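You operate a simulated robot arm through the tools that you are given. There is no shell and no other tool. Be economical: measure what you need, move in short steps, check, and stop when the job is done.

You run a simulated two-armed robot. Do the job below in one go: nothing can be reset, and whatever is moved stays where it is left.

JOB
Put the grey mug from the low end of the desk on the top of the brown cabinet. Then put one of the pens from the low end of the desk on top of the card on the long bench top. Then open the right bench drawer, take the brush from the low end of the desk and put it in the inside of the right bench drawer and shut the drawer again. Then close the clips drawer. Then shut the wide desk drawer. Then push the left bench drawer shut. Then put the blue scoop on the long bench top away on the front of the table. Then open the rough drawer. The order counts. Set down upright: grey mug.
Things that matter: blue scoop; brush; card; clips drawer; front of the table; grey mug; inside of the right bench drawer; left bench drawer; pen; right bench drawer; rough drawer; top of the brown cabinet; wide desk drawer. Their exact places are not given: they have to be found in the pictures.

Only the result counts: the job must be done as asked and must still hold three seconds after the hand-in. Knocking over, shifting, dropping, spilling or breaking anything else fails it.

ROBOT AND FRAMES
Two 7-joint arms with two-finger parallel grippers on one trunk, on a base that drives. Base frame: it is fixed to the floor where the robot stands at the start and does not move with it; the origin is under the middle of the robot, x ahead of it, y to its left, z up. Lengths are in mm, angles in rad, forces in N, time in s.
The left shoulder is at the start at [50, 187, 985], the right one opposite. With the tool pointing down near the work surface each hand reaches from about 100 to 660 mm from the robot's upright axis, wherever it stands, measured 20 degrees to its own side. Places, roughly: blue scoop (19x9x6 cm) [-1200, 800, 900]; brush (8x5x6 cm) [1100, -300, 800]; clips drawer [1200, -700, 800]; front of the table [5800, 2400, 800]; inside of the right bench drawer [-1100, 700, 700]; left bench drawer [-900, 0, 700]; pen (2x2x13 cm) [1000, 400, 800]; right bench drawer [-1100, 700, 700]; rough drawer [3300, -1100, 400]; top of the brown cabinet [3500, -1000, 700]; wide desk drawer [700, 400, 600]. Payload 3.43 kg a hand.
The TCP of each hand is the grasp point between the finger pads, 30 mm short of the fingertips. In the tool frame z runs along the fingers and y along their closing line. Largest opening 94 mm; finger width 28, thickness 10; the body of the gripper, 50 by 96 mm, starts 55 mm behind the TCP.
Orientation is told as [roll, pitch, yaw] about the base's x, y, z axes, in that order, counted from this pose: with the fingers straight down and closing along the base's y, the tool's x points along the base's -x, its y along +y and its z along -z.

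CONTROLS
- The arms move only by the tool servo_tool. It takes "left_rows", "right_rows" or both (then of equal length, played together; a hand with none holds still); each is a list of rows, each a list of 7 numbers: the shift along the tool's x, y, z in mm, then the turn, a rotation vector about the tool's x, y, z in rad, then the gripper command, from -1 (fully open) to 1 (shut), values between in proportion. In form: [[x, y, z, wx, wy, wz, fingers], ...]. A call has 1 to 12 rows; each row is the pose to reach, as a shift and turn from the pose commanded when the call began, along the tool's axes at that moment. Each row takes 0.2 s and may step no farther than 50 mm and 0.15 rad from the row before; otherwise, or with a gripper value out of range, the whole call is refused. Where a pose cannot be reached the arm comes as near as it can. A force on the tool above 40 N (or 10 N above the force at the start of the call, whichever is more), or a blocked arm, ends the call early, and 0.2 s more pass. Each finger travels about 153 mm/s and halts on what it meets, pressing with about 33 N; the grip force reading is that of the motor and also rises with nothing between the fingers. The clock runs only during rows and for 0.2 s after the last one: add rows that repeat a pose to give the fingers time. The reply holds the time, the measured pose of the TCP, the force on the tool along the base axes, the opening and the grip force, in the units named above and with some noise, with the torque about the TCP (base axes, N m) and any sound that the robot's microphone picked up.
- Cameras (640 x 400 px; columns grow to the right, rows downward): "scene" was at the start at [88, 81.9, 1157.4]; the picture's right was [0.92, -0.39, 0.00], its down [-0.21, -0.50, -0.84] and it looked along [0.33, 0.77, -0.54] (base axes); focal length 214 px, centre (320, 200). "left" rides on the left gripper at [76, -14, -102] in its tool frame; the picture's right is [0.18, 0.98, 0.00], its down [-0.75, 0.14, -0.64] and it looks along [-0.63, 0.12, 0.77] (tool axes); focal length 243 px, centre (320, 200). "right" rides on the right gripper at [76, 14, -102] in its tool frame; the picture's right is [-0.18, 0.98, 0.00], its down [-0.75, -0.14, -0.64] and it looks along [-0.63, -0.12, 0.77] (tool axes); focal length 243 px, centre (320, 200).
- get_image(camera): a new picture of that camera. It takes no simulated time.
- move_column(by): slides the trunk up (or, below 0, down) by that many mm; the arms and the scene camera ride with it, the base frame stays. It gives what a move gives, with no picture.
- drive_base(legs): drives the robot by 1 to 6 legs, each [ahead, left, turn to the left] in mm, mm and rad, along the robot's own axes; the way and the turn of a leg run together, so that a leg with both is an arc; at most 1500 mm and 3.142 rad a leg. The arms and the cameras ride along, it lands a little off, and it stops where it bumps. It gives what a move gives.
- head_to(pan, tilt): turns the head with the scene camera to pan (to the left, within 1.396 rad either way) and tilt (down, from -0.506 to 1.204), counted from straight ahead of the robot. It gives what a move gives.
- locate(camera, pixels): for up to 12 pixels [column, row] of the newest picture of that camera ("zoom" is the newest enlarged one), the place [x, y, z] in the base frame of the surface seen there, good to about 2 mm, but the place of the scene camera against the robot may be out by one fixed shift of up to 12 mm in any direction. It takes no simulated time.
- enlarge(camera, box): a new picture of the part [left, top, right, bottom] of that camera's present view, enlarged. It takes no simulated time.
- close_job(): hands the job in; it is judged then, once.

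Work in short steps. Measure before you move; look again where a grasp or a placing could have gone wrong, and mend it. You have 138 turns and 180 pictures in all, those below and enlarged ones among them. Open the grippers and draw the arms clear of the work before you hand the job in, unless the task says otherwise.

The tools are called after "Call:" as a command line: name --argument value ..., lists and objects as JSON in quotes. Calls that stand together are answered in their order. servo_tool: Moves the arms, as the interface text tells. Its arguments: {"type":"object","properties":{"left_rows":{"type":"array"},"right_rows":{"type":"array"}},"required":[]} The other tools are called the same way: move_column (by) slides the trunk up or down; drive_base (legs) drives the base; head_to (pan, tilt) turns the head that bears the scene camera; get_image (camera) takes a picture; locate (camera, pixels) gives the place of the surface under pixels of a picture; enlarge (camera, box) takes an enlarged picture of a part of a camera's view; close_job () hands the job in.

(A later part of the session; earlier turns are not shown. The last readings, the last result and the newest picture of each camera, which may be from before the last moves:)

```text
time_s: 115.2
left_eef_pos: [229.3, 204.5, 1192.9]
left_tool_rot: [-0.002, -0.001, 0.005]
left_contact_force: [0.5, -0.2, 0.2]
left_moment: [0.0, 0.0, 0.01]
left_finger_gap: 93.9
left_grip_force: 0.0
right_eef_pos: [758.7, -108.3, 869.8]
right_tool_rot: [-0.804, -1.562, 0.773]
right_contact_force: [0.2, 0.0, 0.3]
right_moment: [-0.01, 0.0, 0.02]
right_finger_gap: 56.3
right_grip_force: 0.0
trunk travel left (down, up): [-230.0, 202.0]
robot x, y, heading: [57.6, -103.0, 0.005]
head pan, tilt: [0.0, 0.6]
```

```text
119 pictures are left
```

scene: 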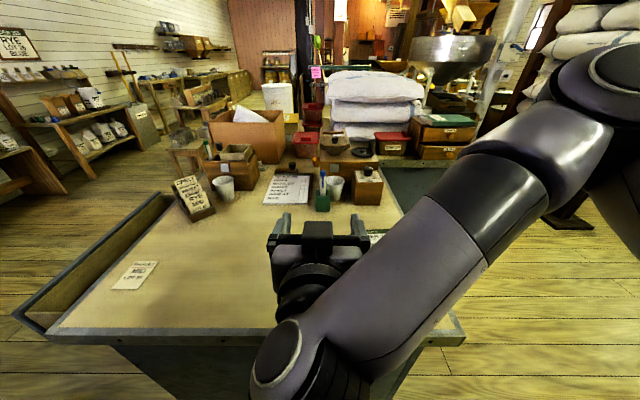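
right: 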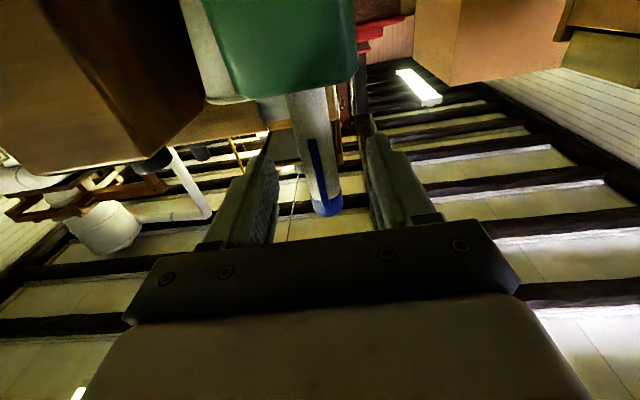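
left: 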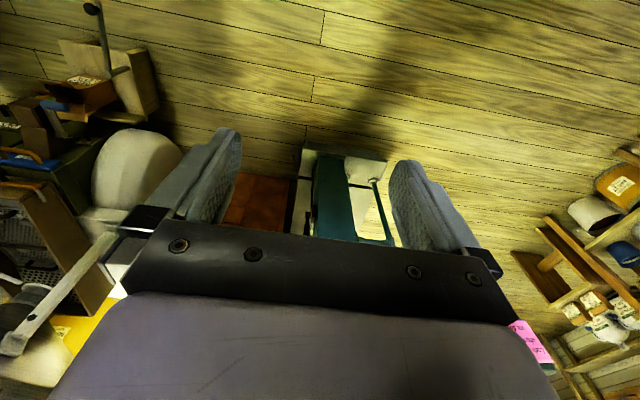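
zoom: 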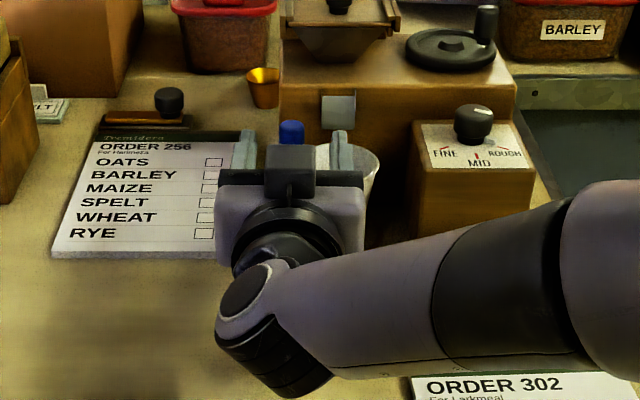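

The pen is between the pads. I close and then lift straight up 90 mm.

Call:
servo_tool --right_rows '[[0, 0, 0, 0, 0, 0, 1], [0, 0, 0, 0, 0, 0, 1], [0, 0, 0, 0, 0, 0, 1], [-20, 0, 0, 0, 0, 0, 1], [-50, 0, 0, 0, 0, 0, 1], [-85, 0, 0, 0, 0, 0, 1], [-110, 0, 0, 0, 0, 0, 1], [-110, 0, -40, 0, 0, 0, 1], [-110, 0, -80, 0, 0, 0, 1]]'

Call:
get_image --camera "right"

Call:
enlarge --camera "scene" --box '[250, 140, 410, 240]'

```text
time_s: 117.2
left_eef_pos: [229.4, 205.3, 1192.2]
left_tool_rot: [-0.003, 0.001, 0.006]
left_contact_force: [0.4, -0.2, 0.2]
left_moment: [-0.02, -0.03, -0.01]
left_finger_gap: 94.0
left_grip_force: 0.0
right_eef_pos: [679.5, -106.7, 980.3]
right_tool_rot: [-0.852, -1.563, 0.819]
right_contact_force: [-0.2, 1.1, 0.9]
right_moment: [0.0, 0.04, -0.01]
right_finger_gap: 15.6
right_grip_force: 32.9
trunk travel left (down, up): [-230.0, 202.0]
robot x, y, heading: [59.7, -99.8, 0.011]
head pan, tilt: [0.0, 0.6]
```

```text
118 pictures are left
```

right: 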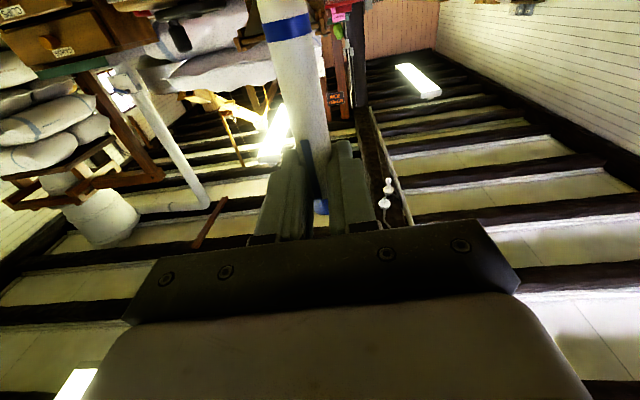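

```text
4.00 times, centred on (330, 190) of scene
```

zoom: 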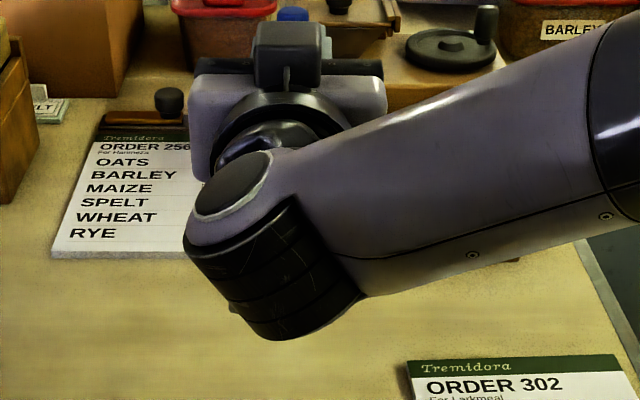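

The pen is held (gap 15.6). I retract and rotate the tool back to pointing down, so the pen lies horizontal.

Call:
servo_tool --right_rows '[[-5, 0, -25, 0, 0.14, 0, 1], [-10, 0, -50, 0, 0.28, 0, 1], [-15, -10, -75, 0, 0.42, 0, 1], [-20, -20, -100, 0, 0.56, 0, 1], [-20, -40, -125, 0, 0.7, 0, 1], [-20, -60, -150, 0, 0.84, 0, 1], [-20, -80, -175, 0, 0.98, 0, 1], [-20, -100, -200, 0, 1.12, 0, 1], [-20, -120, -225, 0, 1.26, 0, 1], [-20, -140, -250, 0, 1.4, 0, 1], [-20, -150, -260, 0, 1.54, 0, 1]]'

Call:
get_image --camera "right"

Call:
get_image --camera "scene"

```text
time_s: 119.6
left_eef_pos: [228.6, 205.7, 1192.4]
left_tool_rot: [-0.001, 0.0, 0.007]
left_contact_force: [-0.5, -0.5, 0.3]
left_moment: [-0.01, 0.01, 0.01]
left_finger_gap: 94.1
left_grip_force: 0.0
right_eef_pos: [417.0, -247.7, 1005.8]
right_tool_rot: [-0.004, -0.023, -0.032]
right_contact_force: [-0.2, 0.3, -0.6]
right_moment: [0.01, -0.02, -0.04]
right_finger_gap: 15.7
right_grip_force: 32.8
trunk travel left (down, up): [-230.0, 202.0]
robot x, y, heading: [59.6, -99.7, 0.009]
head pan, tilt: [0.0, 0.6]
```

```text
116 pictures are left
```

right: 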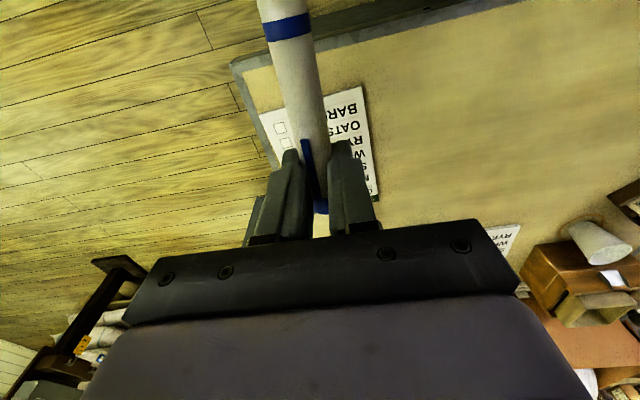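

```text
115 pictures are left
```

scene: 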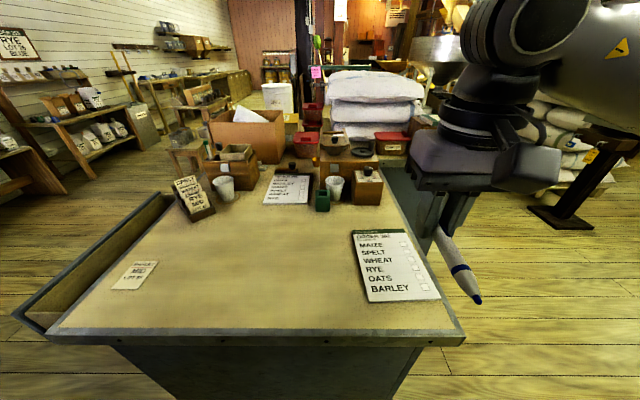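

Pen is horizontal with its tip toward the robot. I back off and turn left 90°, then look.

Call:
drive_base --legs '[[-230, 0, 0], [0, 0, 1.571]]'

Call:
head_to --pan 1.2 --tilt 0.45

Call:
get_image --camera "scene"

```text
time_s: 125.0
left_eef_pos: [-462.4, 81.8, 1191.5]
left_tool_rot: [-0.003, 0.001, 1.526]
left_contact_force: [0.6, 0.1, -0.9]
left_moment: [0.01, -0.01, 0.01]
left_finger_gap: 93.9
left_grip_force: 0.1
right_eef_pos: [-1.4, 246.1, 1007.0]
right_tool_rot: [-0.005, -0.026, 1.487]
right_contact_force: [-0.5, 0.0, -0.5]
right_moment: [-0.01, -0.02, -0.01]
right_finger_gap: 15.8
right_grip_force: 32.7
trunk travel left (down, up): [-230.0, 202.0]
robot x, y, heading: [-165.4, -104.1, 1.524]
head pan, tilt: [0.0, 0.6]
```

```text
time_s: 126.4
left_eef_pos: [-462.2, 83.4, 1191.4]
left_tool_rot: [-0.001, 0.001, 1.525]
left_contact_force: [-0.1, 0.1, -0.1]
left_moment: [0.01, -0.01, 0.01]
left_finger_gap: 94.2
left_grip_force: 0.0
right_eef_pos: [-0.2, 247.6, 1006.6]
right_tool_rot: [-0.006, -0.026, 1.488]
right_contact_force: [0.0, -0.3, 0.1]
right_moment: [-0.04, -0.03, 0.05]
right_finger_gap: 15.8
right_grip_force: 33.0
trunk travel left (down, up): [-230.0, 202.0]
robot x, y, heading: [-169.2, -98.3, 1.523]
head pan, tilt: [1.201, 0.45]
```

```text
114 pictures are left
```

scene: 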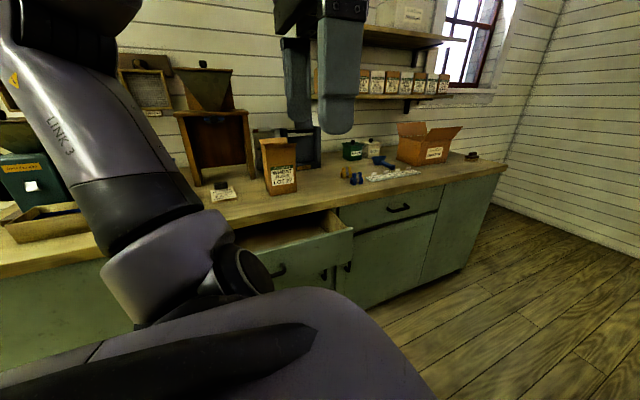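

I see the bench: left drawer open (300,240), right drawer closed (395,210). I measure its edge, then turn to face it.

Call:
locate --camera "scene" --pixels '[[350, 232], [260, 255], [410, 205], [340, 205], [500, 168], [222, 193], [383, 163], [355, 178], [280, 178], [470, 157]]'

Call:
drive_base --legs '[[0, 0, 1.618]]'

Call:
head_to --pan -0.2 --tilt 0.5

Call:
get_image --camera "scene"

```text
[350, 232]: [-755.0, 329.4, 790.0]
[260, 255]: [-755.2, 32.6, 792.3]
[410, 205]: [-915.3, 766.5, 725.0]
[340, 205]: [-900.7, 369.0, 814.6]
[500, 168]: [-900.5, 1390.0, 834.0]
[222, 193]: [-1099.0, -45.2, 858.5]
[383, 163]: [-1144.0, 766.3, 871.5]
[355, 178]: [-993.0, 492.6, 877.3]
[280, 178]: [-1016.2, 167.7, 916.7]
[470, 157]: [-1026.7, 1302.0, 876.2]
```

```text
time_s: 130.8
left_eef_pos: [-336.6, -407.3, 1191.7]
left_tool_rot: [-0.002, -0.001, 3.141]
left_contact_force: [-0.7, 0.5, 0.6]
left_moment: [-0.03, 0.04, 0.02]
left_finger_gap: 94.1
left_grip_force: 0.0
right_eef_pos: [-520.7, 46.8, 1006.7]
right_tool_rot: [-0.006, -0.026, 3.103]
right_contact_force: [0.8, 0.4, -0.6]
right_moment: [0.02, 0.02, 0.0]
right_finger_gap: 15.7
right_grip_force: 32.9
trunk travel left (down, up): [-230.0, 202.0]
robot x, y, heading: [-163.8, -100.2, 3.137]
head pan, tilt: [1.201, 0.45]
```

```text
time_s: 132.3
left_eef_pos: [-336.0, -407.2, 1191.8]
left_tool_rot: [-0.003, 0.001, 3.141]
left_contact_force: [-0.5, 0.4, -0.7]
left_moment: [0.02, 0.0, -0.01]
left_finger_gap: 94.1
left_grip_force: 0.1
right_eef_pos: [-520.5, 46.0, 1005.6]
right_tool_rot: [-0.006, -0.025, 3.104]
right_contact_force: [0.3, 0.0, 0.0]
right_moment: [0.0, 0.0, -0.01]
right_finger_gap: 15.8
right_grip_force: 32.9
trunk travel left (down, up): [-230.0, 202.0]
robot x, y, heading: [-164.3, -99.8, 3.141]
head pan, tilt: [-0.201, 0.499]
```

```text
113 pictures are left
```

scene: 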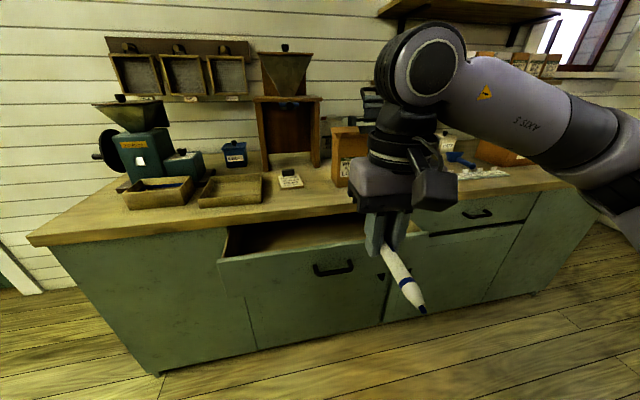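

I enlarge to identify the card.

Call:
enlarge --camera "scene" --box '[180, 100, 380, 225]'

Call:
locate --camera "scene" --pixels '[[282, 176], [290, 188], [302, 180], [290, 171], [345, 150], [265, 190], [235, 200]]'

Call:
enlarge --camera "scene" --box '[400, 110, 560, 230]'

```text
3.20 times, centred on (280, 162) of scene
```

zoom: 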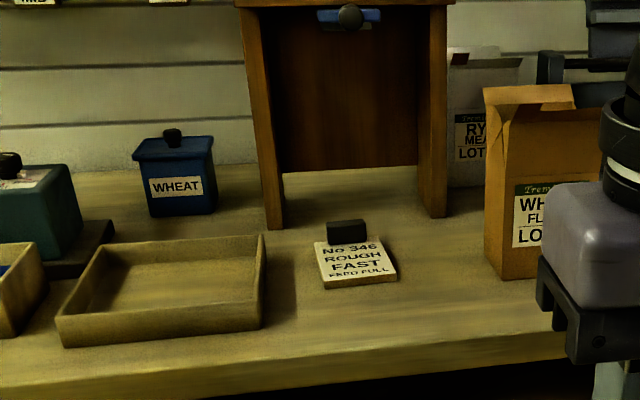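

```text
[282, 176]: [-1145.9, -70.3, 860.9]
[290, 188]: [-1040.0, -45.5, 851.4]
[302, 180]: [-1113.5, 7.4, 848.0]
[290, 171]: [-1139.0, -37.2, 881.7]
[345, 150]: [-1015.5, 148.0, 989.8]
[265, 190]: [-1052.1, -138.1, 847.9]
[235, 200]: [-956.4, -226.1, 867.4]
```

```text
3.33 times, centred on (480, 170) of scene
```

zoom: 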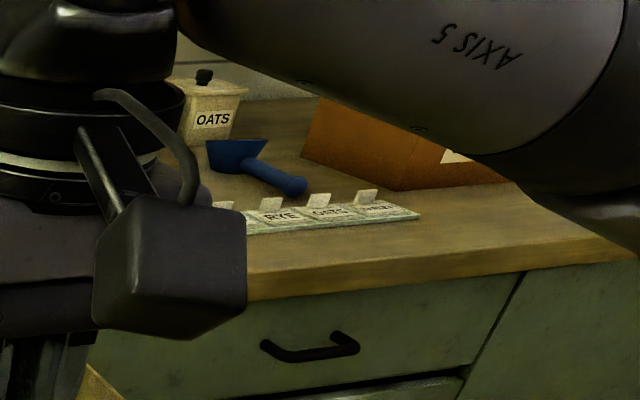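

The card (No 346 ROUGH FAST, with a black clip at its back) is at about (−1095,−40). The pen should lie across it sideways, so I turn the tool about −1.4 rad first and test.

Call:
servo_tool --right_rows '[[0, 0, 0, 0, 0, 0.14, 1], [0, 0, 0, 0, 0, 0.28, 1], [0, 0, 0, 0, 0, 0.42, 1], [0, 0, 0, 0, 0, 0.56, 1], [0, 0, 0, 0, 0, 0.7, 1], [0, 0, 0, 0, 0, 0.84, 1], [0, 0, 0, 0, 0, 0.98, 1], [0, 0, 0, 0, 0, 1.12, 1], [0, 0, 0, 0, 0, 1.26, 1], [0, 0, 0, 0, 0, 1.4, 1], [0, 0, 0, 0, 0, 1.5, 1]]'

Call:
drive_base --legs '[[0, 160, 0], [380, 0, 0]]'

Call:
get_image --camera "scene"

Call:
get_image --camera "right"

```text
time_s: 134.7
left_eef_pos: [-336.9, -406.9, 1191.2]
left_tool_rot: [-0.003, 0.0, 3.14]
left_contact_force: [0.8, -0.2, -0.2]
left_moment: [-0.01, -0.03, 0.04]
left_finger_gap: 93.9
left_grip_force: 0.0
right_eef_pos: [-520.9, 46.6, 1006.7]
right_tool_rot: [0.025, -0.007, 1.6]
right_contact_force: [-0.6, 0.0, 0.1]
right_moment: [0.01, -0.02, 0.04]
right_finger_gap: 15.6
right_grip_force: 33.1
trunk travel left (down, up): [-230.0, 202.0]
robot x, y, heading: [-163.0, -104.4, 3.139]
head pan, tilt: [-0.201, 0.499]
```

```text
time_s: 138.1
left_eef_pos: [-706.1, -562.7, 1192.1]
left_tool_rot: [-0.002, -0.001, -3.14]
left_contact_force: [0.1, 0.2, 0.4]
left_moment: [0.02, -0.01, 0.0]
left_finger_gap: 94.0
left_grip_force: 0.1
right_eef_pos: [-892.7, -111.9, 1005.9]
right_tool_rot: [0.024, -0.007, 1.606]
right_contact_force: [0.0, -0.3, -0.6]
right_moment: [0.04, -0.03, 0.04]
right_finger_gap: 15.4
right_grip_force: 32.4
trunk travel left (down, up): [-230.0, 202.0]
robot x, y, heading: [-538.1, -257.3, -3.14]
head pan, tilt: [-0.201, 0.499]
```

```text
110 pictures are left
```

scene: 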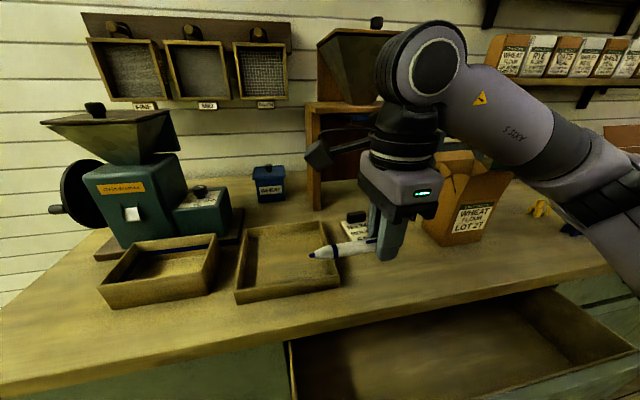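

```text
109 pictures are left
```

right: 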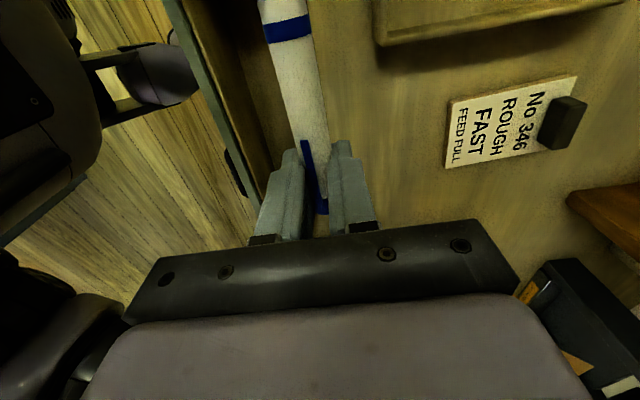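

The card is well seen in the hand view. I measure its corners, clip, the bench and the pen.

Call:
locate --camera "right" --pixels '[[452, 104], [450, 163], [572, 80], [540, 152], [490, 140], [565, 120], [545, 135], [420, 130], [500, 190], [290, 60], [300, 120], [585, 200]]'

```text
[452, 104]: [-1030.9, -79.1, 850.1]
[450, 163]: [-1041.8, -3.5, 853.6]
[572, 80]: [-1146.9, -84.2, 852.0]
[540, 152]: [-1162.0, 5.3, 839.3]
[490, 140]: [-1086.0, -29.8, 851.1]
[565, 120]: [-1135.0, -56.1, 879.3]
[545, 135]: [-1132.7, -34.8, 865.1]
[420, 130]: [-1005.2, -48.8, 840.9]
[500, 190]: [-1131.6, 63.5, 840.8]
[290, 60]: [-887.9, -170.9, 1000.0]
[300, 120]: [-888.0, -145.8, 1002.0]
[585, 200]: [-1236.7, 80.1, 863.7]
```

Card top z≈852, free area x −1036…−1118, y −82…−2. I move the TCP to (−1080,18) so the fingers pass beside the card, at z≈930 first.

Call:
servo_tool --right_rows '[[-27, 36, 15, 0, 0, 0, 1], [-55, 73, 30, 0, 0, 0, 1], [-82, 109, 45, 0, 0, 0, 1], [-109, 146, 60, 0, 0, 0, 1], [-136, 182, 76, 0, 0, 0, 1]]'

Call:
get_image --camera "right"

Call:
get_image --camera "scene"

```text
time_s: 139.2
left_eef_pos: [-706.4, -563.5, 1192.9]
left_tool_rot: [-0.003, 0.0, -3.141]
left_contact_force: [0.2, 0.4, -0.9]
left_moment: [0.02, -0.01, 0.02]
left_finger_gap: 93.8
left_grip_force: 0.0
right_eef_pos: [-1078.3, 20.0, 933.4]
right_tool_rot: [0.026, -0.01, 1.605]
right_contact_force: [0.1, 0.9, 0.4]
right_moment: [0.02, -0.04, 0.0]
right_finger_gap: 15.8
right_grip_force: 33.0
trunk travel left (down, up): [-230.0, 202.0]
robot x, y, heading: [-534.0, -257.7, -3.14]
head pan, tilt: [-0.201, 0.499]
```

```text
108 pictures are left
```

right: 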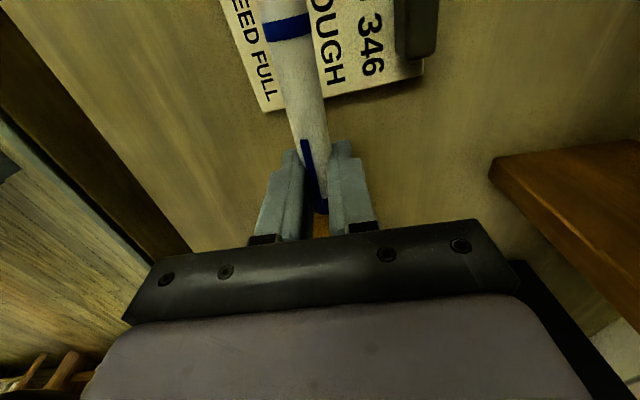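

```text
107 pictures are left
```

scene: 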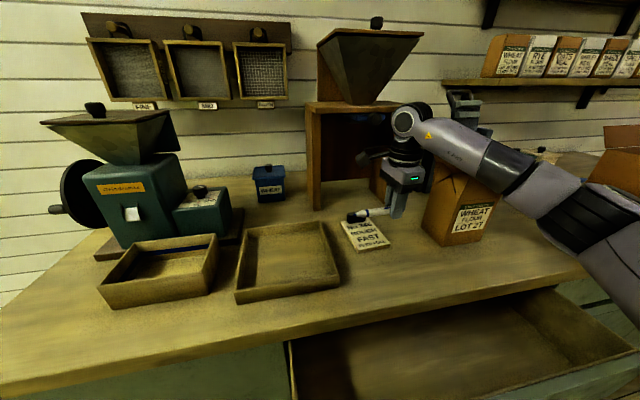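

Before lowering I check the bag's height against the forearm.

Call:
locate --camera "scene" --pixels '[[455, 185], [440, 175], [490, 205], [510, 150], [480, 150], [500, 190], [400, 185], [560, 205]]'

Call:
enlarge --camera "scene" --box '[340, 90, 540, 260]'

```text
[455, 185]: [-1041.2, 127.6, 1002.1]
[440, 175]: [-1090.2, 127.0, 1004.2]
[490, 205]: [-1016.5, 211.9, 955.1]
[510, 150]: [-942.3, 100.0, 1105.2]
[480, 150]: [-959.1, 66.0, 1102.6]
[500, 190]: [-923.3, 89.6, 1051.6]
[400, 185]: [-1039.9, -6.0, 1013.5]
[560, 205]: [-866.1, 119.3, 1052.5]
```

```text
2.35 times, centred on (440, 175) of scene
```

zoom: 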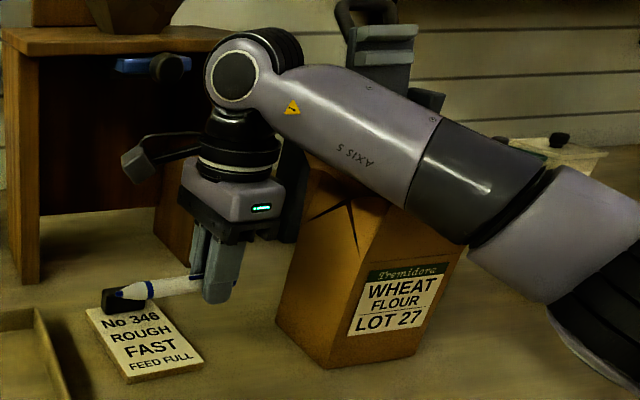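

The forearm is about 20 mm clear of the bag and will only move vertically. I descend 58 mm in gentle steps.

Call:
servo_tool --right_rows '[[0, 0, 20, 0, 0, 0, 1], [0, 0, 38, 0, 0, 0, 1], [0, 0, 50, 0, 0, 0, 1], [0, 0, 56, 0, 0, 0, 1], [0, 0, 56, 0, 0, 0, 1]]'

Call:
get_image --camera "right"

Call:
enlarge --camera "scene" --box '[320, 130, 480, 260]'

```text
time_s: 140.4
left_eef_pos: [-705.7, -564.2, 1191.3]
left_tool_rot: [-0.001, 0.0, -3.141]
left_contact_force: [-0.2, -0.3, -0.3]
left_moment: [-0.02, -0.02, 0.02]
left_finger_gap: 94.1
left_grip_force: 0.1
right_eef_pos: [-1081.7, 20.4, 880.2]
right_tool_rot: [0.024, -0.006, 1.605]
right_contact_force: [-0.7, 0.3, -0.3]
right_moment: [-0.01, 0.0, -0.02]
right_finger_gap: 15.6
right_grip_force: 32.6
trunk travel left (down, up): [-230.0, 202.0]
robot x, y, heading: [-536.8, -258.5, -3.139]
head pan, tilt: [-0.201, 0.499]
```

```text
105 pictures are left
```

right: 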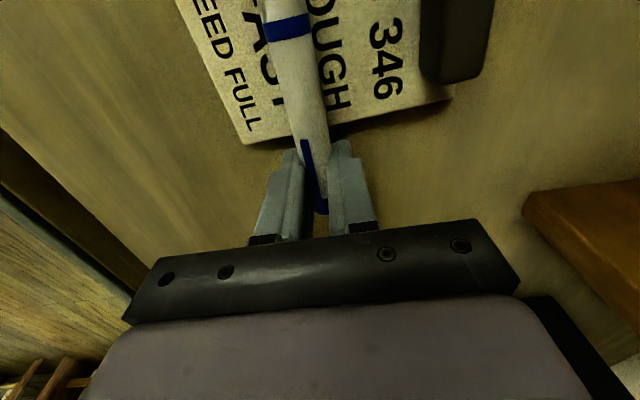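

```text
3.08 times, centred on (400, 195) of scene
```

zoom: 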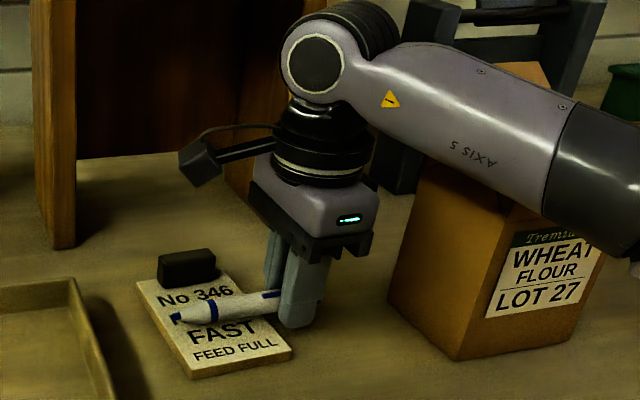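

Pen is right over the card. I creep down 7 mm watching the force.

Call:
servo_tool --right_rows '[[0, 0, 3, 0, 0, 0, 1], [0, 0, 5, 0, 0, 0, 1], [0, 0, 7, 0, 0, 0, 1]]'

```text
time_s: 141.2
left_eef_pos: [-706.2, -564.2, 1192.3]
left_tool_rot: [-0.004, 0.0, -3.14]
left_contact_force: [0.1, 0.0, 0.9]
left_moment: [0.02, 0.0, -0.01]
left_finger_gap: 93.9
left_grip_force: 0.1
right_eef_pos: [-1081.4, 21.1, 874.7]
right_tool_rot: [0.026, -0.006, 1.606]
right_contact_force: [-0.5, 0.1, 1.9]
right_moment: [-0.19, 0.01, -0.01]
right_finger_gap: 15.5
right_grip_force: 33.2
trunk travel left (down, up): [-230.0, 202.0]
robot x, y, heading: [-536.7, -260.8, -3.144]
head pan, tilt: [-0.201, 0.499]
```

Light contact. One mm more and I open the fingers gradually to about 40 mm, then rise.

Call:
servo_tool --right_rows '[[0, 0, 1.5, 0, 0, 0, 1], [0, 0, 1.5, 0, 0, 0, 0.62], [0, 0, 1.5, 0, 0, 0, 0.5], [0, 0, 1.5, 0, 0, 0, 0.3], [0, 0, 1.5, 0, 0, 0, 0.1], [0, 0, 1.5, 0, 0, 0, 0.1], [0, 0, -20, 0, 0, 0, 0.1], [0, 0, -50, 0, 0, 0, 0.1], [0, 0, -80, 0, 0, 0, 0.1]]'

Call:
enlarge --camera "scene" --box '[320, 130, 480, 260]'

Call:
get_image --camera "right"

```text
time_s: 143.2
left_eef_pos: [-705.9, -562.6, 1191.8]
left_tool_rot: [-0.003, -0.001, -3.141]
left_contact_force: [0.1, -0.3, -1.2]
left_moment: [0.01, 0.03, 0.0]
left_finger_gap: 94.0
left_grip_force: 0.1
right_eef_pos: [-1082.1, 18.0, 953.0]
right_tool_rot: [0.024, -0.006, 1.606]
right_contact_force: [-0.1, 0.5, 0.3]
right_moment: [-0.01, -0.03, 0.0]
right_finger_gap: 42.1
right_grip_force: 0.0
trunk travel left (down, up): [-230.0, 202.0]
robot x, y, heading: [-533.9, -256.5, -3.144]
head pan, tilt: [-0.201, 0.499]
```

```text
3.08 times, centred on (400, 195) of scene
```

zoom: 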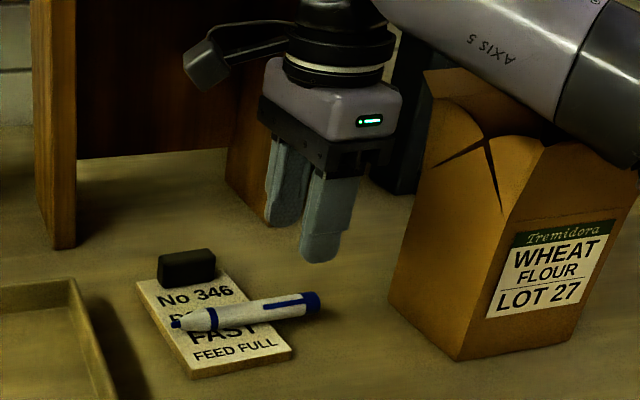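

```text
102 pictures are left
```

right: 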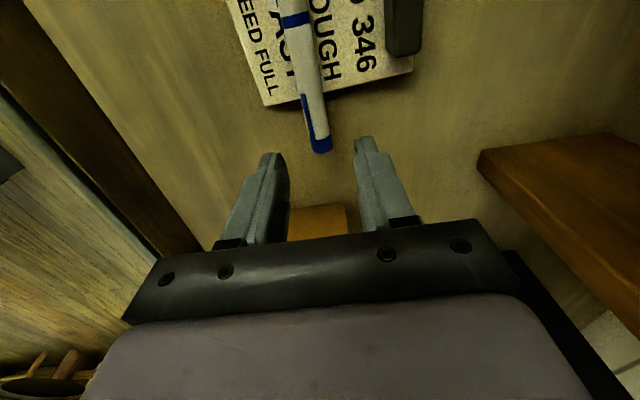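

The pen lies across the card. I retract the hand and turn it back.

Call:
servo_tool --right_rows '[[20, -30, -20, 0, 0, 0, 0.1], [48, -68, -40, 0, 0, -0.1, -0.5], [75, -106, -40, 0, 0, -0.24, -1], [102, -144, -40, 0, 0, -0.38, -1], [129, -182, -40, 0, 0, -0.52, -1], [129, -182, -40, 0, 0, -0.66, -1], [129, -182, -40, 0, 0, -0.8, -1], [129, -182, -40, 0, 0, -0.94, -1], [129, -182, -40, 0, 0, -1.08, -1], [129, -182, -40, 0, 0, -1.22, -1], [129, -182, -40, 0, 0, -1.36, -1], [129, -182, -40, 0, 0, -1.5, -1]]'

Call:
drive_base --legs '[[-170, 0, 0], [0, -850, 0]]'

Call:
head_to --pan -0.1 --tilt 0.6

Call:
get_image --camera "scene"

```text
refused: row 2 steps farther than a row can; nothing moved
```

```text
time_s: 148.8
left_eef_pos: [-534.3, 266.0, 1191.8]
left_tool_rot: [-0.001, -0.001, -3.125]
left_contact_force: [-0.6, -0.7, -0.4]
left_moment: [0.01, 0.03, -0.02]
left_finger_gap: 93.8
left_grip_force: 0.0
right_eef_pos: [-918.5, 843.8, 951.2]
right_tool_rot: [0.025, -0.008, 1.622]
right_contact_force: [0.1, -0.7, 0.1]
right_moment: [0.02, 0.02, -0.01]
right_finger_gap: 42.6
right_grip_force: 0.1
trunk travel left (down, up): [-230.0, 202.0]
robot x, y, heading: [-368.1, 576.4, -3.124]
head pan, tilt: [-0.201, 0.499]
```

```text
time_s: 149.4
left_eef_pos: [-534.8, 266.7, 1191.9]
left_tool_rot: [-0.002, 0.0, -3.126]
left_contact_force: [-0.3, 0.7, -0.4]
left_moment: [0.0, -0.01, -0.02]
left_finger_gap: 94.0
left_grip_force: 0.0
right_eef_pos: [-918.7, 841.9, 951.3]
right_tool_rot: [0.025, -0.008, 1.621]
right_contact_force: [0.6, 0.3, 0.3]
right_moment: [0.01, 0.01, 0.01]
right_finger_gap: 42.4
right_grip_force: 0.1
trunk travel left (down, up): [-230.0, 202.0]
robot x, y, heading: [-372.0, 572.8, -3.12]
head pan, tilt: [-0.099, 0.6]
```

```text
101 pictures are left
```

scene: 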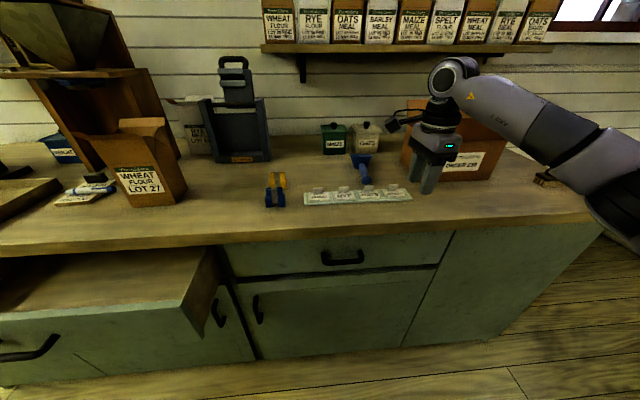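

The retraction was refused yet the drive went through; bag, pen and clamps are all still in place. From now on I keep drives separate. I measure the right drawer's handle at (342,258).

Call:
enlarge --camera "scene" --box '[220, 150, 440, 290]'

Call:
locate --camera "scene" --pixels '[[342, 262], [324, 262], [361, 260], [326, 252], [361, 250], [342, 250], [250, 265], [420, 258], [330, 235], [235, 262], [435, 262], [340, 272]]'

```text
2.86 times, centred on (330, 220) of scene
```

zoom: 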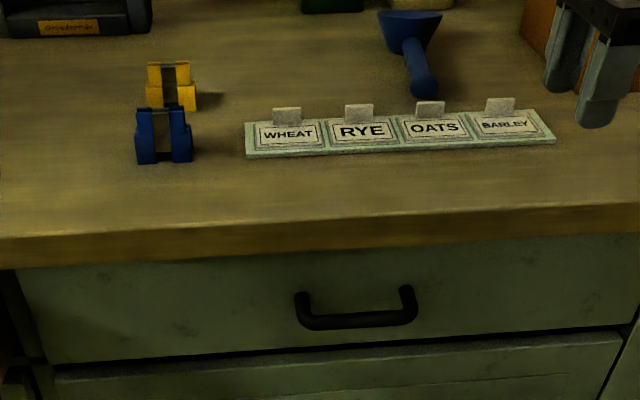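

```text
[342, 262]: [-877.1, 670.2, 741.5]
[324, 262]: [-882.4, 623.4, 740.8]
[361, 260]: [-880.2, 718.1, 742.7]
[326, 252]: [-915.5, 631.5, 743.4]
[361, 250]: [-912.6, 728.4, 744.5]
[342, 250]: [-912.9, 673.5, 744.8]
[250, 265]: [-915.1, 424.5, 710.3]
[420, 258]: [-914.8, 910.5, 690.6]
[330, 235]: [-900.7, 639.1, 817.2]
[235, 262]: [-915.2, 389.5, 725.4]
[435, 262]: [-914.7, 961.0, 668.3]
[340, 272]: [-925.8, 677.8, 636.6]
```

Handle bar: x≈−880, y 623–718, z≈735–742; drawer face x≈−915. The tool's y already points forward, so a turn of −1.57 about tool x makes it point at the drawer with fingers closing vertically. I retract and turn.

Call:
servo_tool --right_rows '[[17, -30, 0, 0, 0, 0, 0], [34, -60, 0, 0, 0, 0, 0], [51, -90, 0, -0.14, 0, 0, 0], [68, -120, 0, -0.28, 0, 0, 0], [85, -150, 0, -0.42, 0, 0, 0], [102, -180, 10, -0.56, 0, 0, 0], [119, -200, 25, -0.7, 0, 0, 0], [136, -217, 40, -0.84, 0, 0, 0], [153, -217, 60, -0.98, 0, 0, 0], [172, -217, 80, -1.12, 0, 0, 0], [172, -217, 110, -1.26, 0, 0, 0], [172, -217, 140, -1.4, 0, 0, 0]]'

Call:
get_image --camera "right"

Call:
get_image --camera "scene"

```text
time_s: 152.2
left_eef_pos: [-534.7, 265.8, 1192.0]
left_tool_rot: [-0.002, -0.001, -3.124]
left_contact_force: [-0.5, -0.6, -0.6]
left_moment: [-0.05, -0.01, 0.02]
left_finger_gap: 94.1
left_grip_force: 0.1
right_eef_pos: [-736.4, 677.4, 836.6]
right_tool_rot: [1.469, 0.031, 1.537]
right_contact_force: [0.7, -0.2, 0.1]
right_moment: [0.03, 0.0, 0.0]
right_finger_gap: 47.3
right_grip_force: 0.0
right hand out of reach, approached as far as the arm can: row 7, 8, 9, 10, 11, 12
trunk travel left (down, up): [-230.0, 202.0]
robot x, y, heading: [-371.3, 581.0, -3.127]
head pan, tilt: [-0.099, 0.6]
stopped in row 12 (right hand): the arm was blocked; the commanded pose is now the measured one
```

```text
99 pictures are left
```

right: 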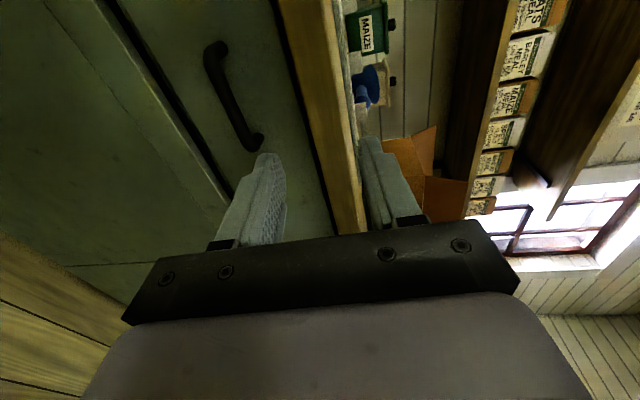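

```text
98 pictures are left
```

scene: 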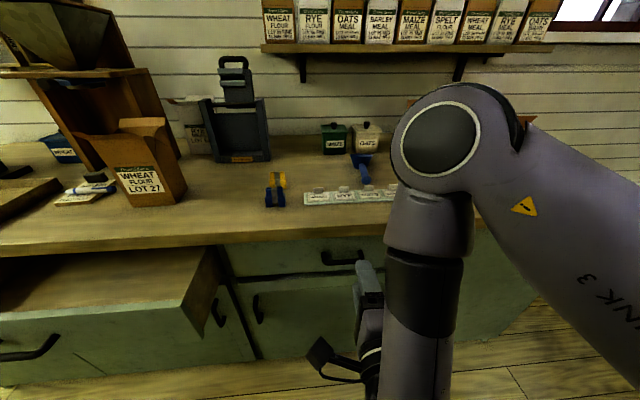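

Orientation is right but folded; I lower the trunk by 100 to bring the hand to handle height.

Call:
move_column --by -100

Call:
get_image --camera "right"

```text
time_s: 153.6
left_eef_pos: [-534.4, 266.3, 1092.3]
left_tool_rot: [-0.001, -0.001, -3.125]
left_contact_force: [-0.6, 0.2, 0.2]
left_moment: [0.0, 0.0, -0.02]
left_finger_gap: 94.1
left_grip_force: 0.1
right_eef_pos: [-735.8, 677.3, 737.0]
right_tool_rot: [1.467, 0.033, 1.536]
right_contact_force: [-0.9, 0.1, 0.3]
right_moment: [-0.01, 0.01, -0.03]
right_finger_gap: 47.3
right_grip_force: 0.2
trunk travel left (down, up): [-130.0, 302.0]
robot x, y, heading: [-368.1, 572.2, -3.128]
head pan, tilt: [-0.099, 0.6]
```

```text
97 pictures are left
```

right: 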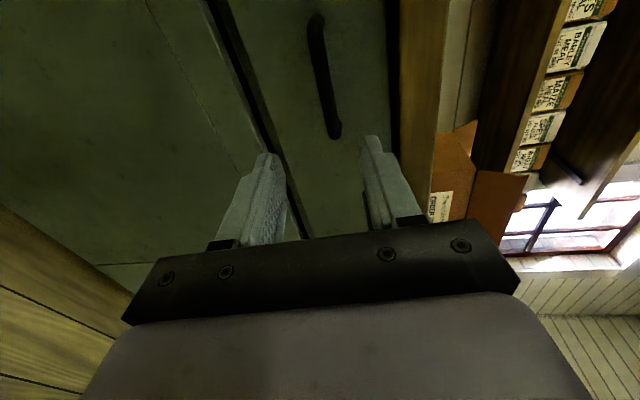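

I locate the handle in this hand view.

Call:
locate --camera "right" --pixels '[[316, 25], [322, 75], [330, 125], [340, 100], [300, 150], [410, 90]]'

```text
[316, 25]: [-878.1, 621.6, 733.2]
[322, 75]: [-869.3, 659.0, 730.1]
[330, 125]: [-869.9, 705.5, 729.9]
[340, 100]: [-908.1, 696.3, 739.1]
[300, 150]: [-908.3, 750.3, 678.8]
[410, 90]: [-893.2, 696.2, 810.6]
```

Bar at x≈−869, y≈620–712, z≈730; face −908. I advance to TCP (−867,668,731) with half-open fingers.

Call:
servo_tool --right_rows '[[9, 0, 30, -0.1, 0, 0, 0], [9, 3, 60, -0.1, 0, 0, 0], [9, 5, 90, -0.1, 0, 0, 0], [9, 7, 115, -0.1, 0, 0, 0], [9, 7, 131, -0.1, 0, 0, 0]]'

Call:
get_image --camera "right"

```text
time_s: 154.8
left_eef_pos: [-534.6, 266.3, 1091.8]
left_tool_rot: [-0.003, 0.0, -3.125]
left_contact_force: [0.5, 0.3, 0.3]
left_moment: [0.02, 0.02, 0.02]
left_finger_gap: 93.9
left_grip_force: 0.1
right_eef_pos: [-860.9, 656.0, 740.3]
right_tool_rot: [1.565, 0.03, 1.537]
right_contact_force: [0.6, 1.0, 0.7]
right_moment: [0.02, -0.03, -0.04]
right_finger_gap: 46.5
right_grip_force: 0.0
right hand out of reach, approached as far as the arm can: row 1, 2, 3, 4, 5
trunk travel left (down, up): [-130.0, 302.0]
robot x, y, heading: [-369.4, 576.7, -3.127]
head pan, tilt: [-0.099, 0.6]
```

```text
96 pictures are left
```

right: 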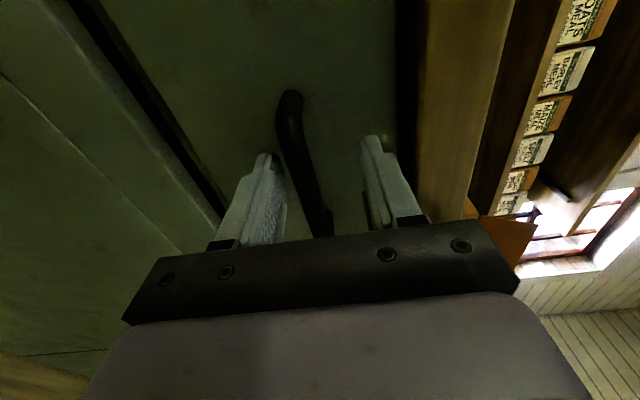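

The bar is between the fingers, lower by ~9 mm. I shift down 9 and ahead 6 and close.

Call:
servo_tool --right_rows '[[0, -9, 0, 0, 0, 0, 0], [0, -9, 6, 0, 0, 0, 0], [0, -9, 6, 0, 0, 0, 1], [0, -9, 6, 0, 0, 0, 1], [0, -9, 6, 0, 0, 0, 1]]'

Call:
get_image --camera "right"

```text
time_s: 156.0
left_eef_pos: [-537.0, 266.7, 1090.0]
left_tool_rot: [-0.003, 0.003, -3.124]
left_contact_force: [-1.0, -0.3, 0.3]
left_moment: [0.0, 0.0, -0.01]
left_finger_gap: 94.0
left_grip_force: 0.0
right_eef_pos: [-866.5, 648.7, 730.6]
right_tool_rot: [1.548, 0.025, 1.54]
right_contact_force: [0.8, -1.3, -29.2]
right_moment: [1.45, -0.27, -0.12]
right_finger_gap: 14.1
right_grip_force: 44.9
right hand out of reach, approached as far as the arm can: row 1, 2, 3, 4, 5
trunk travel left (down, up): [-130.0, 302.0]
robot x, y, heading: [-368.1, 572.9, -3.126]
head pan, tilt: [-0.099, 0.6]
```

```text
95 pictures are left
```

right: 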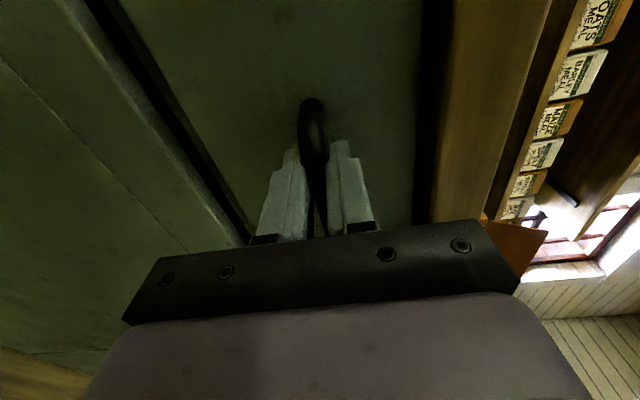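

The handle is gripped. I pull the drawer by driving the base back 230 mm.

Call:
drive_base --legs '[[-230, 0, 0]]'

Call:
get_image --camera "scene"

```text
time_s: 157.7
left_eef_pos: [-302.2, 268.6, 1091.7]
left_tool_rot: [-0.001, 0.004, -3.121]
left_contact_force: [0.1, -0.6, 0.4]
left_moment: [0.01, -0.04, -0.01]
left_finger_gap: 93.9
left_grip_force: 0.0
right_eef_pos: [-633.4, 650.2, 730.1]
right_tool_rot: [1.549, 0.03, 1.548]
right_contact_force: [-1.4, -7.6, -31.0]
right_moment: [1.24, -0.29, -0.07]
right_finger_gap: 14.3
right_grip_force: 44.9
trunk travel left (down, up): [-130.0, 302.0]
robot x, y, heading: [-137.0, 582.5, -3.118]
head pan, tilt: [-0.099, 0.6]
```

```text
94 pictures are left
```

scene: 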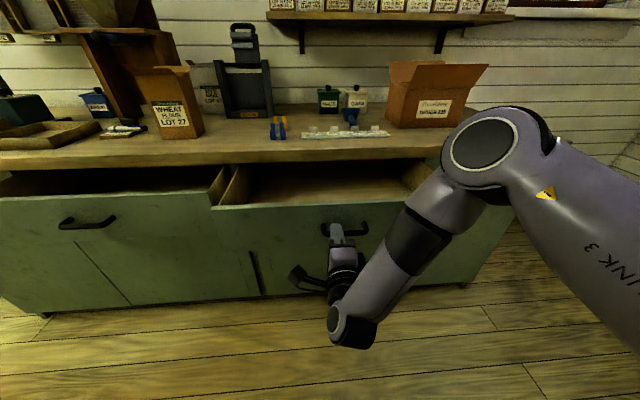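

The drawer is open by about 230 mm. I release and draw the hand back.

Call:
servo_tool --right_rows '[[0, 2, 0, 0, 0, 0, 0.2], [0, 2, 0, 0, 0, 0, 0], [0, 2, 0, 0, 0, 0, 0], [0, 2, -40, 0, 0, 0, 0], [0, 2, -80, 0, 0, 0, 0]]'

Call:
get_image --camera "scene"

```text
time_s: 158.9
left_eef_pos: [-300.6, 268.5, 1092.3]
left_tool_rot: [-0.002, -0.001, -3.118]
left_contact_force: [0.6, -0.6, 0.9]
left_moment: [0.02, 0.02, -0.01]
left_finger_gap: 94.1
left_grip_force: 0.1
right_eef_pos: [-551.6, 647.4, 739.9]
right_tool_rot: [1.551, 0.03, 1.551]
right_contact_force: [0.0, -0.2, -0.2]
right_moment: [-0.02, 0.01, 0.0]
right_finger_gap: 46.7
right_grip_force: 0.0
trunk travel left (down, up): [-130.0, 302.0]
robot x, y, heading: [-134.8, 578.6, -3.121]
head pan, tilt: [-0.099, 0.6]
```

```text
93 pictures are left
```

scene: 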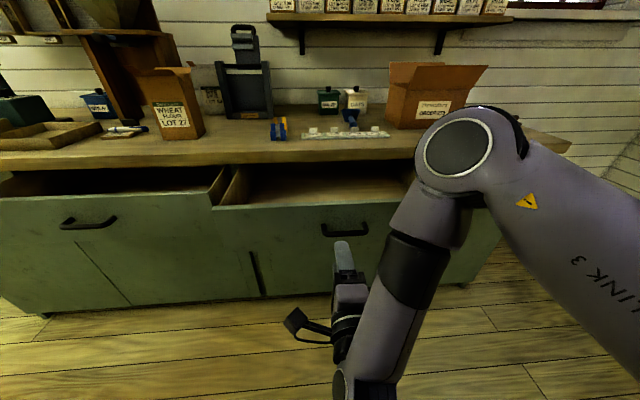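

Now I raise the trunk again and turn the tool back down, ready for the brush.

Call:
move_column --by 100

Call:
servo_tool --right_rows '[[0, 20, 0, 0.14, 0, 0, -1], [0, 40, 0, 0.28, 0, 0, -1], [0, 60, 0, 0.42, 0, 0, -1], [0, 80, 0, 0.56, 0, 0, -1], [0, 100, 0, 0.7, 0, 0, -1], [0, 120, 0, 0.84, 0, 0, -1], [0, 130, 0, 0.98, 0, 0, -1], [0, 140, 0, 1.12, 0, 0, -1], [0, 140, 0, 1.26, 0, 0, -1], [0, 140, 0, 1.4, 0, 0, -1], [0, 140, 0, 1.55, 0, 0, -1]]'

```text
time_s: 160.2
left_eef_pos: [-299.3, 269.8, 1192.5]
left_tool_rot: [-0.002, -0.001, -3.119]
left_contact_force: [-0.8, -0.8, 0.1]
left_moment: [0.01, -0.02, 0.0]
left_finger_gap: 93.8
left_grip_force: 0.0
right_eef_pos: [-553.1, 649.1, 838.0]
right_tool_rot: [1.55, 0.029, 1.548]
right_contact_force: [-0.5, 0.3, -0.6]
right_moment: [0.02, 0.02, 0.02]
right_finger_gap: 47.3
right_grip_force: 0.0
trunk travel left (down, up): [-230.0, 202.0]
robot x, y, heading: [-134.9, 578.6, -3.121]
head pan, tilt: [-0.099, 0.6]
```

```text
time_s: 162.7
left_eef_pos: [-300.2, 269.7, 1191.9]
left_tool_rot: [-0.002, 0.0, -3.118]
left_contact_force: [0.4, 0.5, -0.5]
left_moment: [-0.05, 0.02, 0.01]
left_finger_gap: 93.8
left_grip_force: 0.1
right_eef_pos: [-556.6, 651.9, 977.4]
right_tool_rot: [-0.002, 0.032, 1.55]
right_contact_force: [-0.2, -0.7, 0.1]
right_moment: [0.0, 0.0, 0.01]
right_finger_gap: 93.9
right_grip_force: 0.0
trunk travel left (down, up): [-230.0, 202.0]
robot x, y, heading: [-136.0, 578.5, -3.119]
head pan, tilt: [-0.099, 0.6]
```

I drive to the desk's right side: left 1300, then turn to face +y.

Call:
drive_base --legs '[[0, 1310, 0], [0, 0, -1.59]]'

Call:
head_to --pan -0.8 --tilt 0.4

Call:
get_image --camera "scene"

```text
time_s: 173.1
left_eef_pos: [-409.2, -556.0, 1191.6]
left_tool_rot: [-0.002, -0.001, 1.577]
left_contact_force: [0.2, 0.3, 0.4]
left_moment: [0.01, 0.0, -0.02]
left_finger_gap: 93.9
left_grip_force: 0.0
right_eef_pos: [-23.5, -306.1, 977.0]
right_tool_rot: [0.0, 0.031, -0.037]
right_contact_force: [1.1, 0.1, 0.2]
right_moment: [0.0, -0.02, -0.02]
right_finger_gap: 94.1
right_grip_force: 0.0
trunk travel left (down, up): [-230.0, 202.0]
robot x, y, heading: [-102.7, -726.6, 1.579]
head pan, tilt: [-0.099, 0.6]
```

```text
time_s: 174.2
left_eef_pos: [-410.2, -555.1, 1192.5]
left_tool_rot: [-0.001, 0.001, 1.578]
left_contact_force: [-0.5, 0.0, -0.6]
left_moment: [0.0, 0.0, -0.01]
left_finger_gap: 94.1
left_grip_force: 0.1
right_eef_pos: [-23.5, -305.7, 977.5]
right_tool_rot: [-0.003, 0.029, -0.036]
right_contact_force: [-0.2, 0.1, -0.2]
right_moment: [-0.03, -0.03, 0.02]
right_finger_gap: 93.9
right_grip_force: 0.2
trunk travel left (down, up): [-230.0, 202.0]
robot x, y, heading: [-104.5, -725.7, 1.575]
head pan, tilt: [-0.799, 0.4]
```

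```text
92 pictures are left
```

scene: 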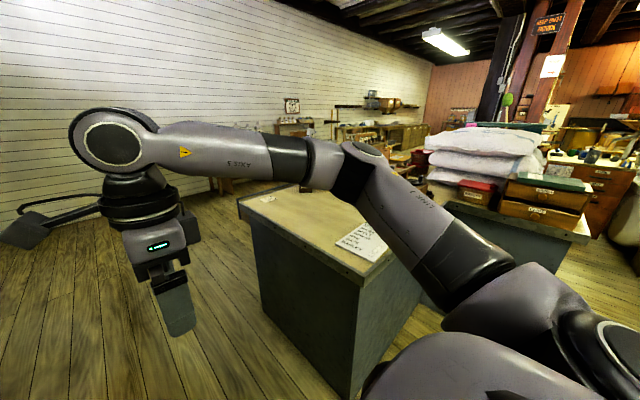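

The way is clear. I drive right 850 mm to stand beside the desk.

Call:
drive_base --legs '[[0, -850, 0]]'

Call:
head_to --pan -0.6 --tilt 0.7

Call:
get_image --camera "scene"

Call:
get_image --camera "right"

```text
time_s: 178.8
left_eef_pos: [468.5, -548.4, 1192.7]
left_tool_rot: [-0.004, 0.0, 1.597]
left_contact_force: [0.2, -0.1, 0.7]
left_moment: [0.03, 0.01, -0.01]
left_finger_gap: 93.8
left_grip_force: 0.1
right_eef_pos: [848.8, -290.7, 976.8]
right_tool_rot: [-0.001, 0.029, -0.018]
right_contact_force: [-0.6, 0.6, -0.1]
right_moment: [0.0, -0.02, -0.03]
right_finger_gap: 94.3
right_grip_force: 0.1
trunk travel left (down, up): [-230.0, 202.0]
robot x, y, heading: [780.1, -711.0, 1.601]
head pan, tilt: [-0.799, 0.4]
```

```text
time_s: 179.6
left_eef_pos: [468.4, -547.2, 1192.4]
left_tool_rot: [-0.002, 0.001, 1.597]
left_contact_force: [0.3, 0.0, -0.3]
left_moment: [0.02, 0.0, 0.01]
left_finger_gap: 94.2
left_grip_force: 0.0
right_eef_pos: [849.3, -289.6, 976.4]
right_tool_rot: [0.0, 0.03, -0.018]
right_contact_force: [0.5, -0.2, -0.1]
right_moment: [0.02, -0.01, 0.01]
right_finger_gap: 94.1
right_grip_force: 0.2
trunk travel left (down, up): [-230.0, 202.0]
robot x, y, heading: [778.3, -711.7, 1.599]
head pan, tilt: [-0.6, 0.7]
```

```text
91 pictures are left
```

scene: 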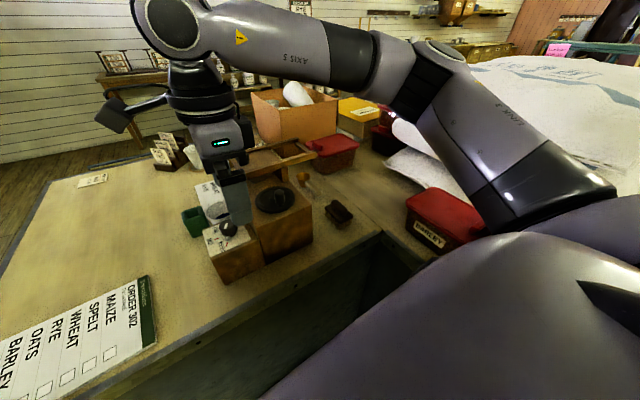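

```text
90 pictures are left
```

right: 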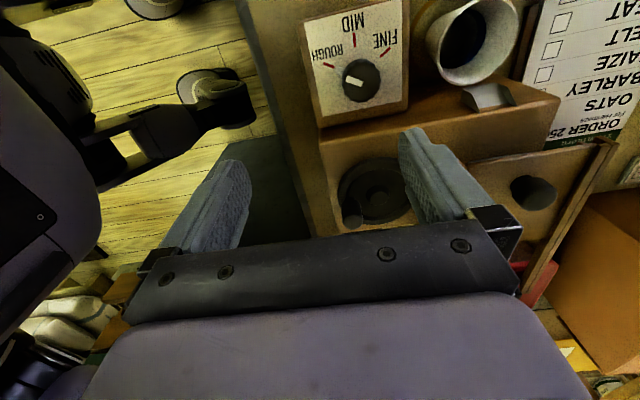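

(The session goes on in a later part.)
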